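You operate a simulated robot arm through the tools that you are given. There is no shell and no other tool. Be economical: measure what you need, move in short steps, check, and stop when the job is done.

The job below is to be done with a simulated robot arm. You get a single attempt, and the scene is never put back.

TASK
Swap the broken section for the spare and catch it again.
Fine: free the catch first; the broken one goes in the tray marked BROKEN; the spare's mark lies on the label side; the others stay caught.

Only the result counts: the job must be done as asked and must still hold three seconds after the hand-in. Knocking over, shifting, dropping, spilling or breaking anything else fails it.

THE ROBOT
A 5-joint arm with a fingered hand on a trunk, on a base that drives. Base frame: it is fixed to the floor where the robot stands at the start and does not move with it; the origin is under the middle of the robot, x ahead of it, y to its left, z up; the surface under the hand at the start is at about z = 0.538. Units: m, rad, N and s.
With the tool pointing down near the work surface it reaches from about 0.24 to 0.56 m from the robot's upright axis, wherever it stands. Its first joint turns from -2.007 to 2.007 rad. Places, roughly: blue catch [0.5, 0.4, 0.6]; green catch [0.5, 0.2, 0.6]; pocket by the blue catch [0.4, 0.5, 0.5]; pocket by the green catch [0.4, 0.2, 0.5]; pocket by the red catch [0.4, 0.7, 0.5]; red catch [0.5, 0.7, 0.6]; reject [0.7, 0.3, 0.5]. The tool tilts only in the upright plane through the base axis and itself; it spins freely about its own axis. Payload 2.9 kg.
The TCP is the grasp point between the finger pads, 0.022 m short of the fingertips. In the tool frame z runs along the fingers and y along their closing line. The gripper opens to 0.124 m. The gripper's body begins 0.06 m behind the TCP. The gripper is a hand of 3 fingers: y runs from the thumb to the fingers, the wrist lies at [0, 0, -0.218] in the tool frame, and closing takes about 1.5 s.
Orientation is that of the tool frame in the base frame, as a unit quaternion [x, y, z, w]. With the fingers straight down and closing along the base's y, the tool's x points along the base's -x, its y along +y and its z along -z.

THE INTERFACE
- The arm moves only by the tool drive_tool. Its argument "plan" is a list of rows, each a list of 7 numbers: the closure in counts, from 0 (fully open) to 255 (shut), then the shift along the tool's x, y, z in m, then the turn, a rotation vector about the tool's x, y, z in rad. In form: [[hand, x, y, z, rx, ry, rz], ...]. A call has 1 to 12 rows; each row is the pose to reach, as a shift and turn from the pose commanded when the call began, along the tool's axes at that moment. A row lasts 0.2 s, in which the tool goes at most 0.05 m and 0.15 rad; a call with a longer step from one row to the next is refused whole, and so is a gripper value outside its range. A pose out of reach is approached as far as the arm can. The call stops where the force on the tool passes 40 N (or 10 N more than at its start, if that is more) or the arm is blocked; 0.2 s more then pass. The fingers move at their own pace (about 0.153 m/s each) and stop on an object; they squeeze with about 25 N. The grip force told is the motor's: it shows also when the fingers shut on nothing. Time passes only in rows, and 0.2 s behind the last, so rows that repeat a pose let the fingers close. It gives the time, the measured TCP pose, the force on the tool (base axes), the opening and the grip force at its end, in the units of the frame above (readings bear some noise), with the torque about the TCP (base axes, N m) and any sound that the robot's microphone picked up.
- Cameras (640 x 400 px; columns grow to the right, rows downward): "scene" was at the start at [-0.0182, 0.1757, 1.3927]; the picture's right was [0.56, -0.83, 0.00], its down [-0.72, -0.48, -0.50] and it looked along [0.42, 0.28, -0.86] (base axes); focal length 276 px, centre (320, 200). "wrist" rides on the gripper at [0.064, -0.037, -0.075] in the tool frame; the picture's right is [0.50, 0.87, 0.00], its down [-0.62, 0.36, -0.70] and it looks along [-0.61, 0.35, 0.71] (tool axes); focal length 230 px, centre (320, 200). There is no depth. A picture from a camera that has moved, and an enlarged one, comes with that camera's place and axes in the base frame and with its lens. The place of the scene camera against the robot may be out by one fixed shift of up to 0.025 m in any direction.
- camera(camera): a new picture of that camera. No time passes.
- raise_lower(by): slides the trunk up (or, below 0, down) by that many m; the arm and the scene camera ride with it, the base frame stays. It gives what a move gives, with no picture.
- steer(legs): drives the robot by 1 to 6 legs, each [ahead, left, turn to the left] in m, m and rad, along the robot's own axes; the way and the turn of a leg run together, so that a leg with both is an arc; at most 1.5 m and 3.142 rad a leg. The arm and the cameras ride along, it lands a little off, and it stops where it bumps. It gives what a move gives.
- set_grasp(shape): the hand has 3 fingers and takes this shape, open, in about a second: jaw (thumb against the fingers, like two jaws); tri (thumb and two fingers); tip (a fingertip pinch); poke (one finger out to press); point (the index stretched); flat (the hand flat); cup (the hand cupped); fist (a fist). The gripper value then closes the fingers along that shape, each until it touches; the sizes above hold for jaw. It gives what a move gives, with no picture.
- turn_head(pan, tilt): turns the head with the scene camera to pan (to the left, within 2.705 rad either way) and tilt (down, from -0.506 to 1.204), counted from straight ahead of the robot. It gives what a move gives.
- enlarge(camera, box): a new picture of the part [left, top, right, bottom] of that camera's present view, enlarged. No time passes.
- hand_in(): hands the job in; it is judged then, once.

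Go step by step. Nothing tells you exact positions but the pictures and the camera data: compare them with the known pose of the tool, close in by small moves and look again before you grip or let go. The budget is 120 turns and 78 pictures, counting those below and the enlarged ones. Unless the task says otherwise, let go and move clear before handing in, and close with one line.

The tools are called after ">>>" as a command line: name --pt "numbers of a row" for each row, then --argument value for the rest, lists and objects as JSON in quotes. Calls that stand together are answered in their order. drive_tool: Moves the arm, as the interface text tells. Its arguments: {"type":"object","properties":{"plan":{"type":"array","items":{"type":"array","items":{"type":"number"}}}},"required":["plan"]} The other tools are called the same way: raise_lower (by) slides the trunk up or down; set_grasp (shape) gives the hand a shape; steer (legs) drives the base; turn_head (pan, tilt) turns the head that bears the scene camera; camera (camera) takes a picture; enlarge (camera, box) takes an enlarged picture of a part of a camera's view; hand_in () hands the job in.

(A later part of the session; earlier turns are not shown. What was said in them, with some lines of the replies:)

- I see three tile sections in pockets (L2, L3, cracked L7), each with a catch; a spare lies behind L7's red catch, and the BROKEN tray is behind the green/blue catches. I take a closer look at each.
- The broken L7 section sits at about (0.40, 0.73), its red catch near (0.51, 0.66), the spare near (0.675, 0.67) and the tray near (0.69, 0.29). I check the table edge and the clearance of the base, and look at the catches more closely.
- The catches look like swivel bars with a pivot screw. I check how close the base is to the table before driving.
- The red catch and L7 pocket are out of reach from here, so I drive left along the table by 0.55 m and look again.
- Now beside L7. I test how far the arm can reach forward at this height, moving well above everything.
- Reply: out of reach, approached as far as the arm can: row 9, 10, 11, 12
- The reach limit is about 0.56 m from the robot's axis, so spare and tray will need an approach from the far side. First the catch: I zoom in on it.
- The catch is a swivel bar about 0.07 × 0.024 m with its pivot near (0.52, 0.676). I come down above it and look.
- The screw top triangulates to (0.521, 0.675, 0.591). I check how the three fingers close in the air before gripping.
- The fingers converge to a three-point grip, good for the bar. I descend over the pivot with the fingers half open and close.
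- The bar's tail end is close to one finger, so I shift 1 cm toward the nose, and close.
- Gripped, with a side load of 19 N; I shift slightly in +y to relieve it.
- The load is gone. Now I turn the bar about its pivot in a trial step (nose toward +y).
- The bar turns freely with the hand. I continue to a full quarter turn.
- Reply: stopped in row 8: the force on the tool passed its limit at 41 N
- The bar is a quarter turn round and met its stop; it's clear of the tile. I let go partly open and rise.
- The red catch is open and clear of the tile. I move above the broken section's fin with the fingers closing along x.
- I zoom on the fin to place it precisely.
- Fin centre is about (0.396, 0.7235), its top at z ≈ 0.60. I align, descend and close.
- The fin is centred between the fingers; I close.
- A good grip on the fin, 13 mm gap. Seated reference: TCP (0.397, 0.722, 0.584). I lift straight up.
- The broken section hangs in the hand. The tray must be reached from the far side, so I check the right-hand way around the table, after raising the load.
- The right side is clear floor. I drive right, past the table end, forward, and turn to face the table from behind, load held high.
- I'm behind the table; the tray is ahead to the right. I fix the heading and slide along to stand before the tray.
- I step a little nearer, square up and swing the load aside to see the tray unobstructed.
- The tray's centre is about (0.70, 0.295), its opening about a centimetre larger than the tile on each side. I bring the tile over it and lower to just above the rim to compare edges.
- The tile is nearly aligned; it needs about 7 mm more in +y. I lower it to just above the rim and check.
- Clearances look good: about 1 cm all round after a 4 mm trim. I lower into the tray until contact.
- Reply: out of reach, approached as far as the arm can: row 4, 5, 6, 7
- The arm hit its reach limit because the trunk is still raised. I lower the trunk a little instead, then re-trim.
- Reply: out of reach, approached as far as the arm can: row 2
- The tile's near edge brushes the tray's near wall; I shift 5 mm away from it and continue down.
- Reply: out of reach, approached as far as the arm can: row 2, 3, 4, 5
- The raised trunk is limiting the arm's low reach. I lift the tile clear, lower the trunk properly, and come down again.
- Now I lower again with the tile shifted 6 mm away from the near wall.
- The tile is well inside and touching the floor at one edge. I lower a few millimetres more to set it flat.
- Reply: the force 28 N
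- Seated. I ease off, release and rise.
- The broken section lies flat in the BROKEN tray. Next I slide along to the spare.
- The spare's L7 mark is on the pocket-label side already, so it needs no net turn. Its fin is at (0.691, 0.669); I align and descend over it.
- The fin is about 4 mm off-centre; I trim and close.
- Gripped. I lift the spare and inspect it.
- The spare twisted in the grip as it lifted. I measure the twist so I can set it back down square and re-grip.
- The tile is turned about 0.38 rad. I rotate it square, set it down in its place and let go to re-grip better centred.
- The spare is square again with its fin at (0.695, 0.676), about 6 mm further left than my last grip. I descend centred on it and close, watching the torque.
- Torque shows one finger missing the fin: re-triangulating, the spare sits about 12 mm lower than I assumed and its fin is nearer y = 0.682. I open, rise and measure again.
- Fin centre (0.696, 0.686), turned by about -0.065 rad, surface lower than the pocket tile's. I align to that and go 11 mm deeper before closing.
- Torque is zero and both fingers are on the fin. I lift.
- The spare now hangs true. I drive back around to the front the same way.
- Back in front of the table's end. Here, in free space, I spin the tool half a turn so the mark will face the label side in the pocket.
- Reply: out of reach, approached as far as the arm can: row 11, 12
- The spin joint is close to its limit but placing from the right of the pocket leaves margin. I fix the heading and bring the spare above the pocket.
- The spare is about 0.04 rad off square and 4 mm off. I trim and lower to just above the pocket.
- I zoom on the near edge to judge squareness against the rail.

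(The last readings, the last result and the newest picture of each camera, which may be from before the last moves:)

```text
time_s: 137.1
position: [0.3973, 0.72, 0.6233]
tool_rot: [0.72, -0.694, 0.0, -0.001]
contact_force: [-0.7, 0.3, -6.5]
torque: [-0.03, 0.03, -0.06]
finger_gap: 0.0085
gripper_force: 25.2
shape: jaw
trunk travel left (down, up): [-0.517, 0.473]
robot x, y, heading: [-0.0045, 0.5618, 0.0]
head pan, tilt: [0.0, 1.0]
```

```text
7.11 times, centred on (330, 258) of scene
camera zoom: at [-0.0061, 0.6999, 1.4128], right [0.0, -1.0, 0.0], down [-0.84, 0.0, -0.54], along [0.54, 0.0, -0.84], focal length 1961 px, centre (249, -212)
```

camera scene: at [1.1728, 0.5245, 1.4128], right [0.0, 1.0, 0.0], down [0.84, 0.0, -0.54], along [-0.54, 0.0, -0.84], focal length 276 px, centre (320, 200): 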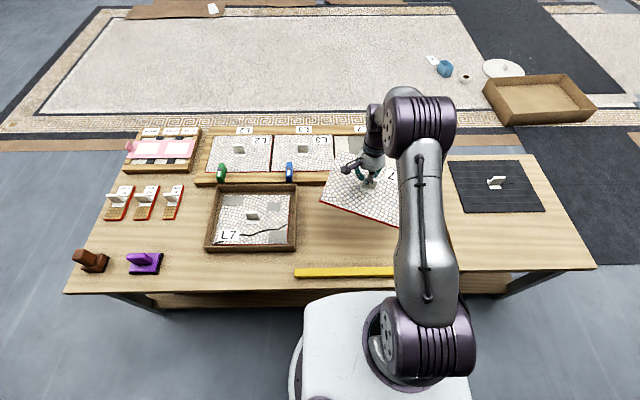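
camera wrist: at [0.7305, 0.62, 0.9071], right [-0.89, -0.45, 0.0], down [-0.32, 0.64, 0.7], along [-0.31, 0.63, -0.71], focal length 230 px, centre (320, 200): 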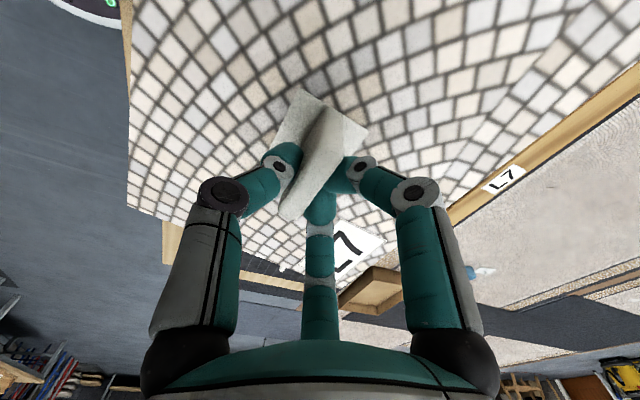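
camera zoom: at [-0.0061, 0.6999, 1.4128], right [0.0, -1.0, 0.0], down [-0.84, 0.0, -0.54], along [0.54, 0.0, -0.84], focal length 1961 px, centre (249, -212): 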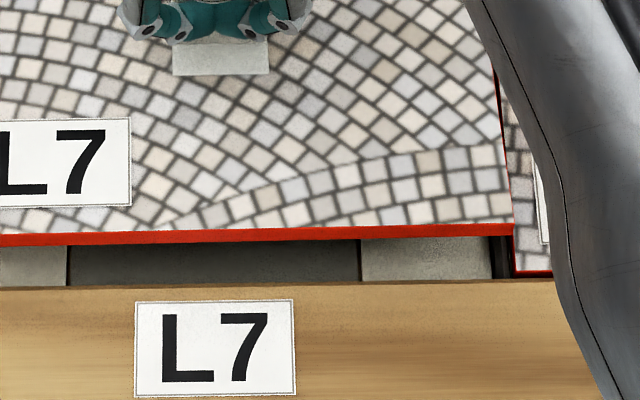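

The near edge is almost square, but the tile sits about 6 mm too far right and 6 mm too far back. I trim and lower a little.

>>> drive_tool --pt "255 -0.0065 0.006 0.0 0 0 0.01" --pt "255 -0.0065 0.006 0.01 0 0 0.01" --pt "255 -0.0065 0.006 0.015 0 0 0.01" --pt "255 -0.0065 0.006 0.015 0 0 0.01"

>>> enlarge --camera "scene" --box '[270, 200, 375, 286]'

```text
time_s: 138.1
position: [0.3905, 0.7266, 0.6084]
tool_rot: [0.718, -0.696, 0.0, -0.003]
contact_force: [-0.7, -0.8, -4.3]
torque: [-0.07, -0.06, -0.05]
finger_gap: 0.0083
gripper_force: 25.2
shape: jaw
trunk travel left (down, up): [-0.517, 0.473]
robot x, y, heading: [0.0009, 0.5621, -0.007]
head pan, tilt: [0.0, 1.0]
```

```text
4.65 times, centred on (322, 243) of scene
camera zoom: at [-0.0062, 0.6999, 1.4128], right [0.0, -1.0, 0.0], down [-0.84, 0.0, -0.54], along [0.54, 0.0, -0.84], focal length 1282 px, centre (308, 0)
```

zoom: 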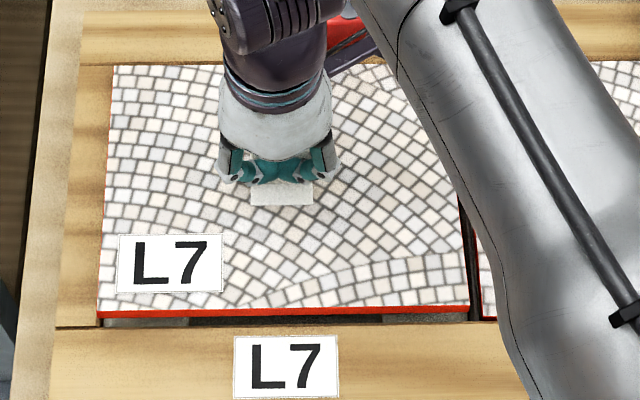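

Now the gaps match how the broken one sat. I lower in small steps watching the force.

>>> drive_tool --pt "255 0.001 0.001 0.0 0 0 0.004" --pt "255 0.001 0.001 0.003 0 0 0.004" --pt "255 0.001 0.001 0.005 0 0 0.004" --pt "255 0.001 0.001 0.005 0 0 0.004"

```text
time_s: 139.1
position: [0.3898, 0.7268, 0.6032]
tool_rot: [0.716, -0.698, 0.0, -0.001]
contact_force: [-0.3, -0.4, -3.3]
torque: [-0.07, -0.12, -0.08]
finger_gap: 0.0081
gripper_force: 25.3
shape: jaw
trunk travel left (down, up): [-0.517, 0.473]
robot x, y, heading: [-0.0026, 0.5596, -0.003]
head pan, tilt: [0.0, 1.0]
```

>>> enlarge --camera "scene" --box '[280, 200, 360, 250]'

```text
8.00 times, centred on (320, 225) of scene
camera zoom: at [-0.0063, 0.6997, 1.4128], right [0.0, -1.0, 0.0], down [-0.84, 0.0, -0.54], along [0.54, 0.0, -0.84], focal length 2206 px, centre (320, 0)
```

zoom: 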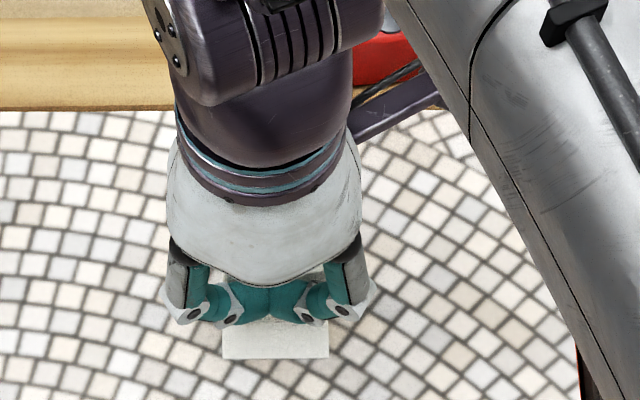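

>>> drive_tool --pt "255 0 0 0.003 0 0 0" --pt "255 0 0 0.006 0 0 0" --pt "255 0 0 0.006 0 0 0"

>>> enlarge --camera "scene" --box '[270, 200, 375, 286]'

```text
time_s: 139.9
position: [0.3899, 0.7251, 0.5974]
tool_rot: [0.717, -0.698, 0.0, -0.002]
contact_force: [2.0, 0.5, -0.8]
torque: [-0.02, -0.18, -0.04]
finger_gap: 0.0085
gripper_force: 24.9
shape: jaw
trunk travel left (down, up): [-0.517, 0.473]
robot x, y, heading: [-0.0036, 0.561, -0.004]
head pan, tilt: [0.0, 1.0]
```

```text
4.65 times, centred on (322, 243) of scene
camera zoom: at [-0.0065, 0.6999, 1.4128], right [0.0, -1.0, 0.0], down [-0.84, 0.0, -0.54], along [0.54, 0.0, -0.84], focal length 1282 px, centre (308, 0)
```

zoom: 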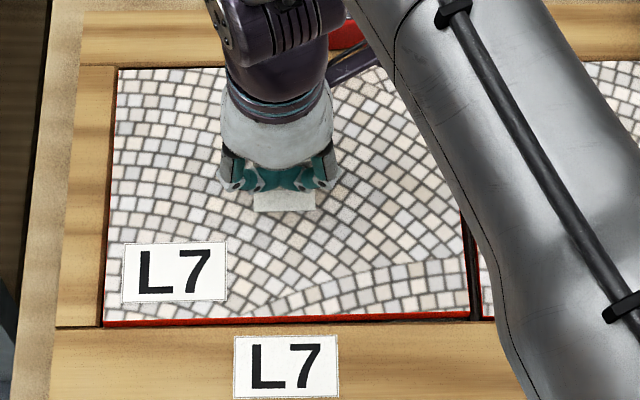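

The tile is dropping inside the pocket on all sides. I keep lowering until it is seated.

>>> drive_tool --pt "255 0 0 0.003 0 0 0.005" --pt "255 0 0 0.006 0 0 0.005" --pt "255 0 0 0.008 0 0 0.005" --pt "255 0 0 0.008 0 0 0.005"

```text
time_s: 140.9
position: [0.3898, 0.7235, 0.5917]
tool_rot: [0.715, -0.699, 0.001, -0.004]
contact_force: [-1.1, 2.1, 32.7]
torque: [0.01, -0.48, -0.08]
finger_gap: 0.01
gripper_force: 25.1
shape: jaw
trunk travel left (down, up): [-0.517, 0.473]
robot x, y, heading: [-0.0044, 0.5605, -0.001]
head pan, tilt: [0.0, 1.0]
```

Firm contact near the expected seat height. I ease off, release and rise to inspect.

>>> drive_tool --pt "255 0 0 -0.003 0 0 0" --pt "200 0 0 -0.003 0 0 0" --pt "120 0 0 -0.003 0 0 0" --pt "60 0 0 -0.003 0 0 0" --pt "60 0 0 -0.003 0 0 0" --pt "60 0 0 -0.03 0 0 0" --pt "60 0 0 -0.07 0 0 0" --pt "60 0 0 -0.11 0 0 0" --pt "60 0 0 -0.14 0 0 0" --pt "60 -0.04 0 -0.16 0 0 0" --pt "60 -0.08 0 -0.16 0 0 0" --pt "60 -0.08 0 -0.16 0 0 0"

>>> enlarge --camera "scene" --box '[260, 190, 390, 290]'

```text
time_s: 143.5
position: [0.387, 0.8029, 0.7502]
tool_rot: [0.714, -0.7, 0.0, -0.002]
contact_force: [0.1, -0.6, 0.2]
torque: [0.03, -0.03, 0.03]
finger_gap: 0.0946
gripper_force: 0.0
shape: jaw
trunk travel left (down, up): [-0.517, 0.473]
robot x, y, heading: [-0.0088, 0.5618, 0.002]
head pan, tilt: [0.0, 1.0]
```

```text
4.00 times, centred on (325, 240) of scene
camera zoom: at [-0.0067, 0.6994, 1.4128], right [0.0, -1.0, 0.0], down [-0.84, 0.0, -0.54], along [0.54, 0.0, -0.84], focal length 1103 px, centre (300, 40)
```

zoom: 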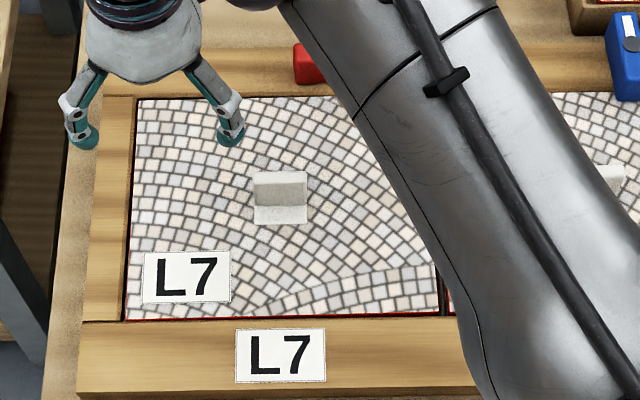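

The spare lies flush in the pocket with its mark on the label side. To turn the catch back I need the hand's other spin side, so I spin half a turn in the air.

>>> drive_tool --pt "60 0 0 0 0 0 0.1295" --pt "60 0 0 0 0 0 0.259" --pt "60 0 0 0 0 0 0.3885" --pt "60 0 0 0 0 0 0.518" --pt "60 0 0 0 0 0 0.6475" --pt "60 0 0 0 0 0 0.777" --pt "60 0 0 0 0 0 0.9065" --pt "60 0 0 0 0 0 1.036" --pt "60 0 0 0 0 0 1.1655" --pt "60 0 0 0 0 0 1.295" --pt "60 0 0 0 0 0 1.4245" --pt "60 0 0 0 0 0 1.554"

>>> drive_tool --pt "60 0 0 0 0 0 0.1295" --pt "60 0 0 0 0 0 0.259" --pt "60 0 0 0 0 0 0.3885" --pt "60 0 0 0 0 0 0.518" --pt "60 0 0 0 0 0 0.6475" --pt "60 0 0 0 0 0 0.777" --pt "60 0 0 0 0 0 0.9065" --pt "60 0 0 0 0 0 1.036" --pt "60 0 0 0 0 0 1.1655" --pt "60 0 0 0 0 0 1.295" --pt "60 0 0 0 0 0 1.4245" --pt "60 0 0 0 0 0 1.554"

```text
time_s: 146.1
position: [0.3877, 0.8066, 0.7502]
tool_rot: [-0.018, 1.0, 0.001, 0.001]
contact_force: [-0.8, 0.9, 0.3]
torque: [-0.05, -0.03, 0.01]
finger_gap: 0.0946
gripper_force: 0.0
shape: jaw
trunk travel left (down, up): [-0.517, 0.473]
robot x, y, heading: [-0.005, 0.5631, -0.005]
head pan, tilt: [0.0, 1.0]
```

```text
time_s: 148.7
position: [0.3883, 0.8062, 0.7495]
tool_rot: [0.688, 0.725, 0.002, 0.0]
contact_force: [0.0, 0.1, 0.3]
torque: [0.05, 0.01, 0.01]
finger_gap: 0.0946
gripper_force: 0.0
shape: jaw
trunk travel left (down, up): [-0.517, 0.473]
robot x, y, heading: [-0.0013, 0.5615, -0.004]
head pan, tilt: [0.0, 1.0]
```

Now over to the catch, at the pose where I released it.

>>> drive_tool --pt "100 -0.03 0.03 0 0 0 0" --pt "100 -0.06 0.06 0 0 0 0" --pt "100 -0.09 0.09 0 0 0 0" --pt "100 -0.11 0.11 0 0 0 0" --pt "100 -0.127 0.1287 0 0 0 0" --pt "100 -0.127 0.1287 0.04 0 0 0" --pt "100 -0.127 0.1287 0.08 0 0 0" --pt "100 -0.127 0.1287 0.08 0 0 0"

>>> camera --camera "wrist"

```text
time_s: 150.5
position: [0.5244, 0.6843, 0.6706]
tool_rot: [0.688, 0.726, 0.001, 0.001]
contact_force: [0.0, -0.6, 0.5]
torque: [-0.03, 0.02, 0.03]
finger_gap: 0.0758
gripper_force: 0.1
shape: jaw
trunk travel left (down, up): [-0.517, 0.473]
robot x, y, heading: [-0.0025, 0.5619, -0.003]
head pan, tilt: [0.0, 1.0]
```

```text
7 pictures are left
camera wrist: at [0.4854, 0.7463, 0.7452], right [0.84, 0.55, 0.0], down [0.39, -0.6, 0.7], along [0.39, -0.59, -0.71], focal length 230 px, centre (320, 200)
```

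wrist: 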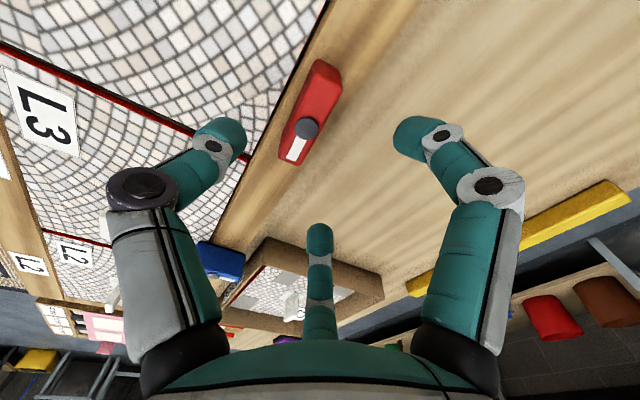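

The bar is between the fingers. I descend and grip it.

>>> drive_tool --pt "100 0.0015 0 0.03 0 0 0" --pt "100 0.0015 0 0.06 0 0 0" --pt "100 0.0015 0 0.079 0 0 0" --pt "100 0.0015 0 0.079 0 0 0" --pt "255 0.0015 0 0.079 0 0 0" --pt "255 0.0015 0 0.079 0 0 0" --pt "255 0.0015 0 0.079 0 0 0" --pt "255 0.0015 0 0.079 0 0 0" --pt "255 0.0015 0 0.079 0 0 0"

```text
time_s: 152.5
position: [0.5258, 0.6871, 0.5902]
tool_rot: [0.688, 0.726, 0.002, 0.002]
contact_force: [15.5, 2.5, -0.8]
torque: [-0.02, -0.25, 0.2]
finger_gap: 0.0258
gripper_force: 25.1
shape: jaw
trunk travel left (down, up): [-0.517, 0.473]
robot x, y, heading: [-0.0043, 0.5615, 0.001]
head pan, tilt: [0.0, 1.0]
```

Gripped; I relieve the side load and turn the bar back toward the tile, first halfway.

>>> drive_tool --pt "255 0 0.002 0 0 0 0" --pt "255 0 0.003 0 0 0 0" --pt "255 -0.0001 0.0016 0 0 0 -0.14" --pt "255 -0.0004 0.0002 0 0 0 -0.28" --pt "255 -0.0009 -0.0011 0 0 0 -0.42" --pt "255 -0.0015 -0.0023 0 0 0 -0.56" --pt "255 -0.0024 -0.0034 0 0 0 -0.7" --pt "255 -0.0024 -0.0034 0 0 0 -0.7"

```text
time_s: 154.3
position: [0.5186, 0.688, 0.5907]
tool_rot: [0.396, 0.918, 0.0, 0.002]
contact_force: [-5.9, 29.6, -6.8]
torque: [0.49, 0.28, -0.09]
finger_gap: 0.0244
gripper_force: 25.2
shape: jaw
trunk travel left (down, up): [-0.517, 0.473]
robot x, y, heading: [-0.0036, 0.564, -0.003]
head pan, tilt: [0.0, 1.0]
```

A side load has built up (30 N); I follow it to relieve before continuing.

>>> drive_tool --pt "255 0.0015 0.0014 0 0 0 0" --pt "255 0.0025 0.0024 0 0 0 0" --pt "255 0.0025 0.0024 0 0 0 0"

>>> camera --camera "wrist"

```text
time_s: 155.1
position: [0.5194, 0.6868, 0.5903]
tool_rot: [0.398, 0.918, 0.0, 0.001]
contact_force: [-7.7, 14.2, -2.7]
torque: [0.21, 0.19, -0.05]
finger_gap: 0.0241
gripper_force: 24.5
shape: jaw
trunk travel left (down, up): [-0.517, 0.473]
robot x, y, heading: [-0.0037, 0.5602, -0.001]
head pan, tilt: [0.0, 1.0]
```

```text
6 pictures are left
camera wrist: at [0.4493, 0.7083, 0.6651], right [0.29, 0.96, 0.0], down [0.68, -0.21, 0.7], along [0.67, -0.2, -0.71], focal length 230 px, centre (320, 200)
```

wrist: 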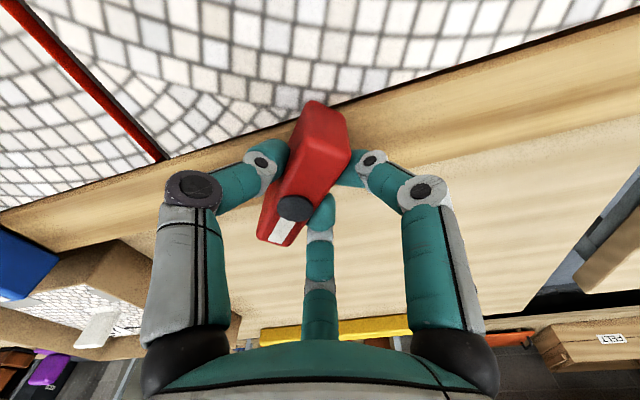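

The bar follows the hand. I continue the turn with a slightly larger arm about the pivot.

>>> drive_tool --pt "255 0.002 0 0 0 0 0" --pt "255 0.0019 -0.0016 0 0 0 -0.13" --pt "255 0.0016 -0.0033 0 0 0 -0.26" --pt "255 0.0011 -0.0049 0 0 0 -0.39" --pt "255 0.0011 -0.0049 0 0 0 -0.39"

```text
time_s: 156.3
position: [0.5152, 0.6855, 0.5914]
tool_rot: [0.21, 0.978, -0.001, 0.001]
contact_force: [-12.3, 14.7, -3.8]
torque: [0.17, 0.28, -0.04]
finger_gap: 0.0237
gripper_force: 24.9
shape: jaw
trunk travel left (down, up): [-0.517, 0.473]
robot x, y, heading: [-0.004, 0.5637, -0.0]
head pan, tilt: [0.0, 1.0]
```

>>> drive_tool --pt "255 0.003 0.001 0 0 0 0" --pt "255 0.0029 -0.0008 0 0 0 -0.14" --pt "255 0.0025 -0.0026 0 0 0 -0.28" --pt "255 0.0019 -0.0043 0 0 0 -0.41" --pt "255 0.0019 -0.0043 0 0 0 -0.41"

>>> enlarge --camera "scene" --box '[270, 160, 390, 260]'

```text
time_s: 157.5
position: [0.511, 0.6831, 0.5907]
tool_rot: [0.007, 1.0, -0.001, 0.002]
contact_force: [-16.3, 20.7, -1.8]
torque: [0.34, 0.35, -0.39]
finger_gap: 0.0235
gripper_force: 25.4
shape: jaw
trunk travel left (down, up): [-0.517, 0.473]
robot x, y, heading: [-0.0026, 0.5649, 0.005]
head pan, tilt: [0.0, 1.0]
```

```text
4.00 times, centred on (330, 210) of scene
camera zoom: at [-0.0086, 0.7028, 1.4125], right [0.0, -1.0, 0.0], down [-0.84, 0.0, -0.54], along [0.54, 0.0, -0.84], focal length 1103 px, centre (280, 160)
```

zoom: 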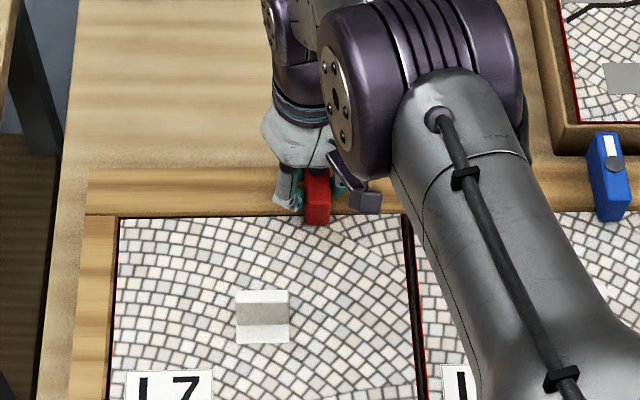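

The catch is back over the tile's edge and at its stop. I relieve the side load, release and rise.

>>> drive_tool --pt "255 0.002 0.003 0 0 0 0" --pt "180 0.002 0.003 0 0 0 0" --pt "130 0.002 0.003 0 0 0 0" --pt "130 0.002 0.003 0 0 0 0" --pt "130 0.002 0.003 -0.03 0 0 0" --pt "100 0.002 0.003 -0.07 0 0 0" --pt "60 0.002 0.003 -0.11 0 0 0" --pt "60 0.002 0.003 -0.15 0 0 0" --pt "60 0.002 0.003 -0.19 0 0 0" --pt "60 0.03 0.04 -0.2 0 0 0" --pt "60 0.05 0.08 -0.21 0 0 0" --pt "60 0.05 0.12 -0.22 0 0 0"

>>> enlarge --camera "scene" --box '[270, 180, 390, 290]'

>>> camera --camera "scene"

```text
time_s: 160.1
position: [0.4631, 0.8022, 0.8144]
tool_rot: [0.008, 1.0, 0.001, 0.002]
contact_force: [-0.3, -0.1, 0.1]
torque: [0.03, 0.03, -0.03]
finger_gap: 0.0944
gripper_force: 0.0
shape: jaw
trunk travel left (down, up): [-0.517, 0.473]
robot x, y, heading: [-0.0068, 0.5623, -0.004]
head pan, tilt: [0.0, 1.0]
```

```text
3.64 times, centred on (330, 235) of scene
camera zoom: at [-0.0065, 0.7005, 1.4127], right [0.0, -1.0, 0.0], down [-0.84, 0.0, -0.54], along [0.54, 0.0, -0.84], focal length 1003 px, centre (284, 73)
```

zoom: 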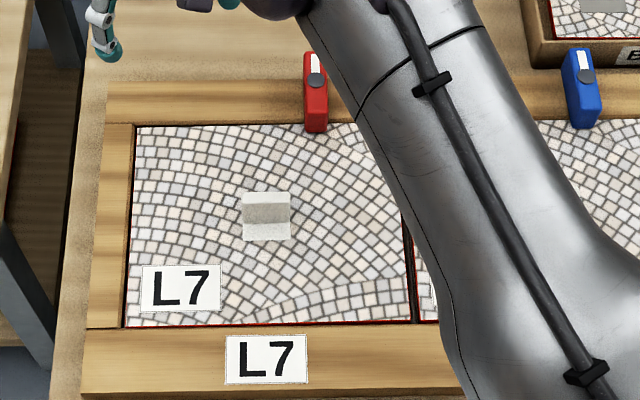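

```text
3 pictures are left
camera scene: at [-0.0065, 0.7005, 1.4127], right [0.0, -1.0, 0.0], down [-0.84, 0.0, -0.54], along [0.54, 0.0, -0.84], focal length 276 px, centre (320, 200)
```

scene: 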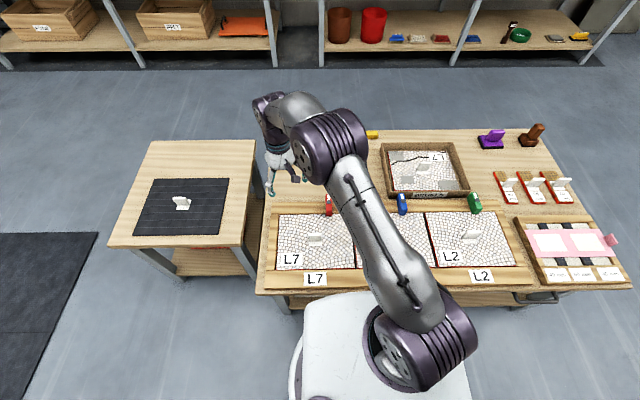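

The spare sits flush, mark on the label side. The red catch is closed like its neighbours, the broken section lies in the BROKEN tray, and the hand is clear, so I hand in.

>>> hand_in

```text
The job is handed in.
```

The broken L7 section is in the BROKEN tray. The spare is in its pocket with its mark on the label side and the red catch closed over it; the blue and green catches were never touched.
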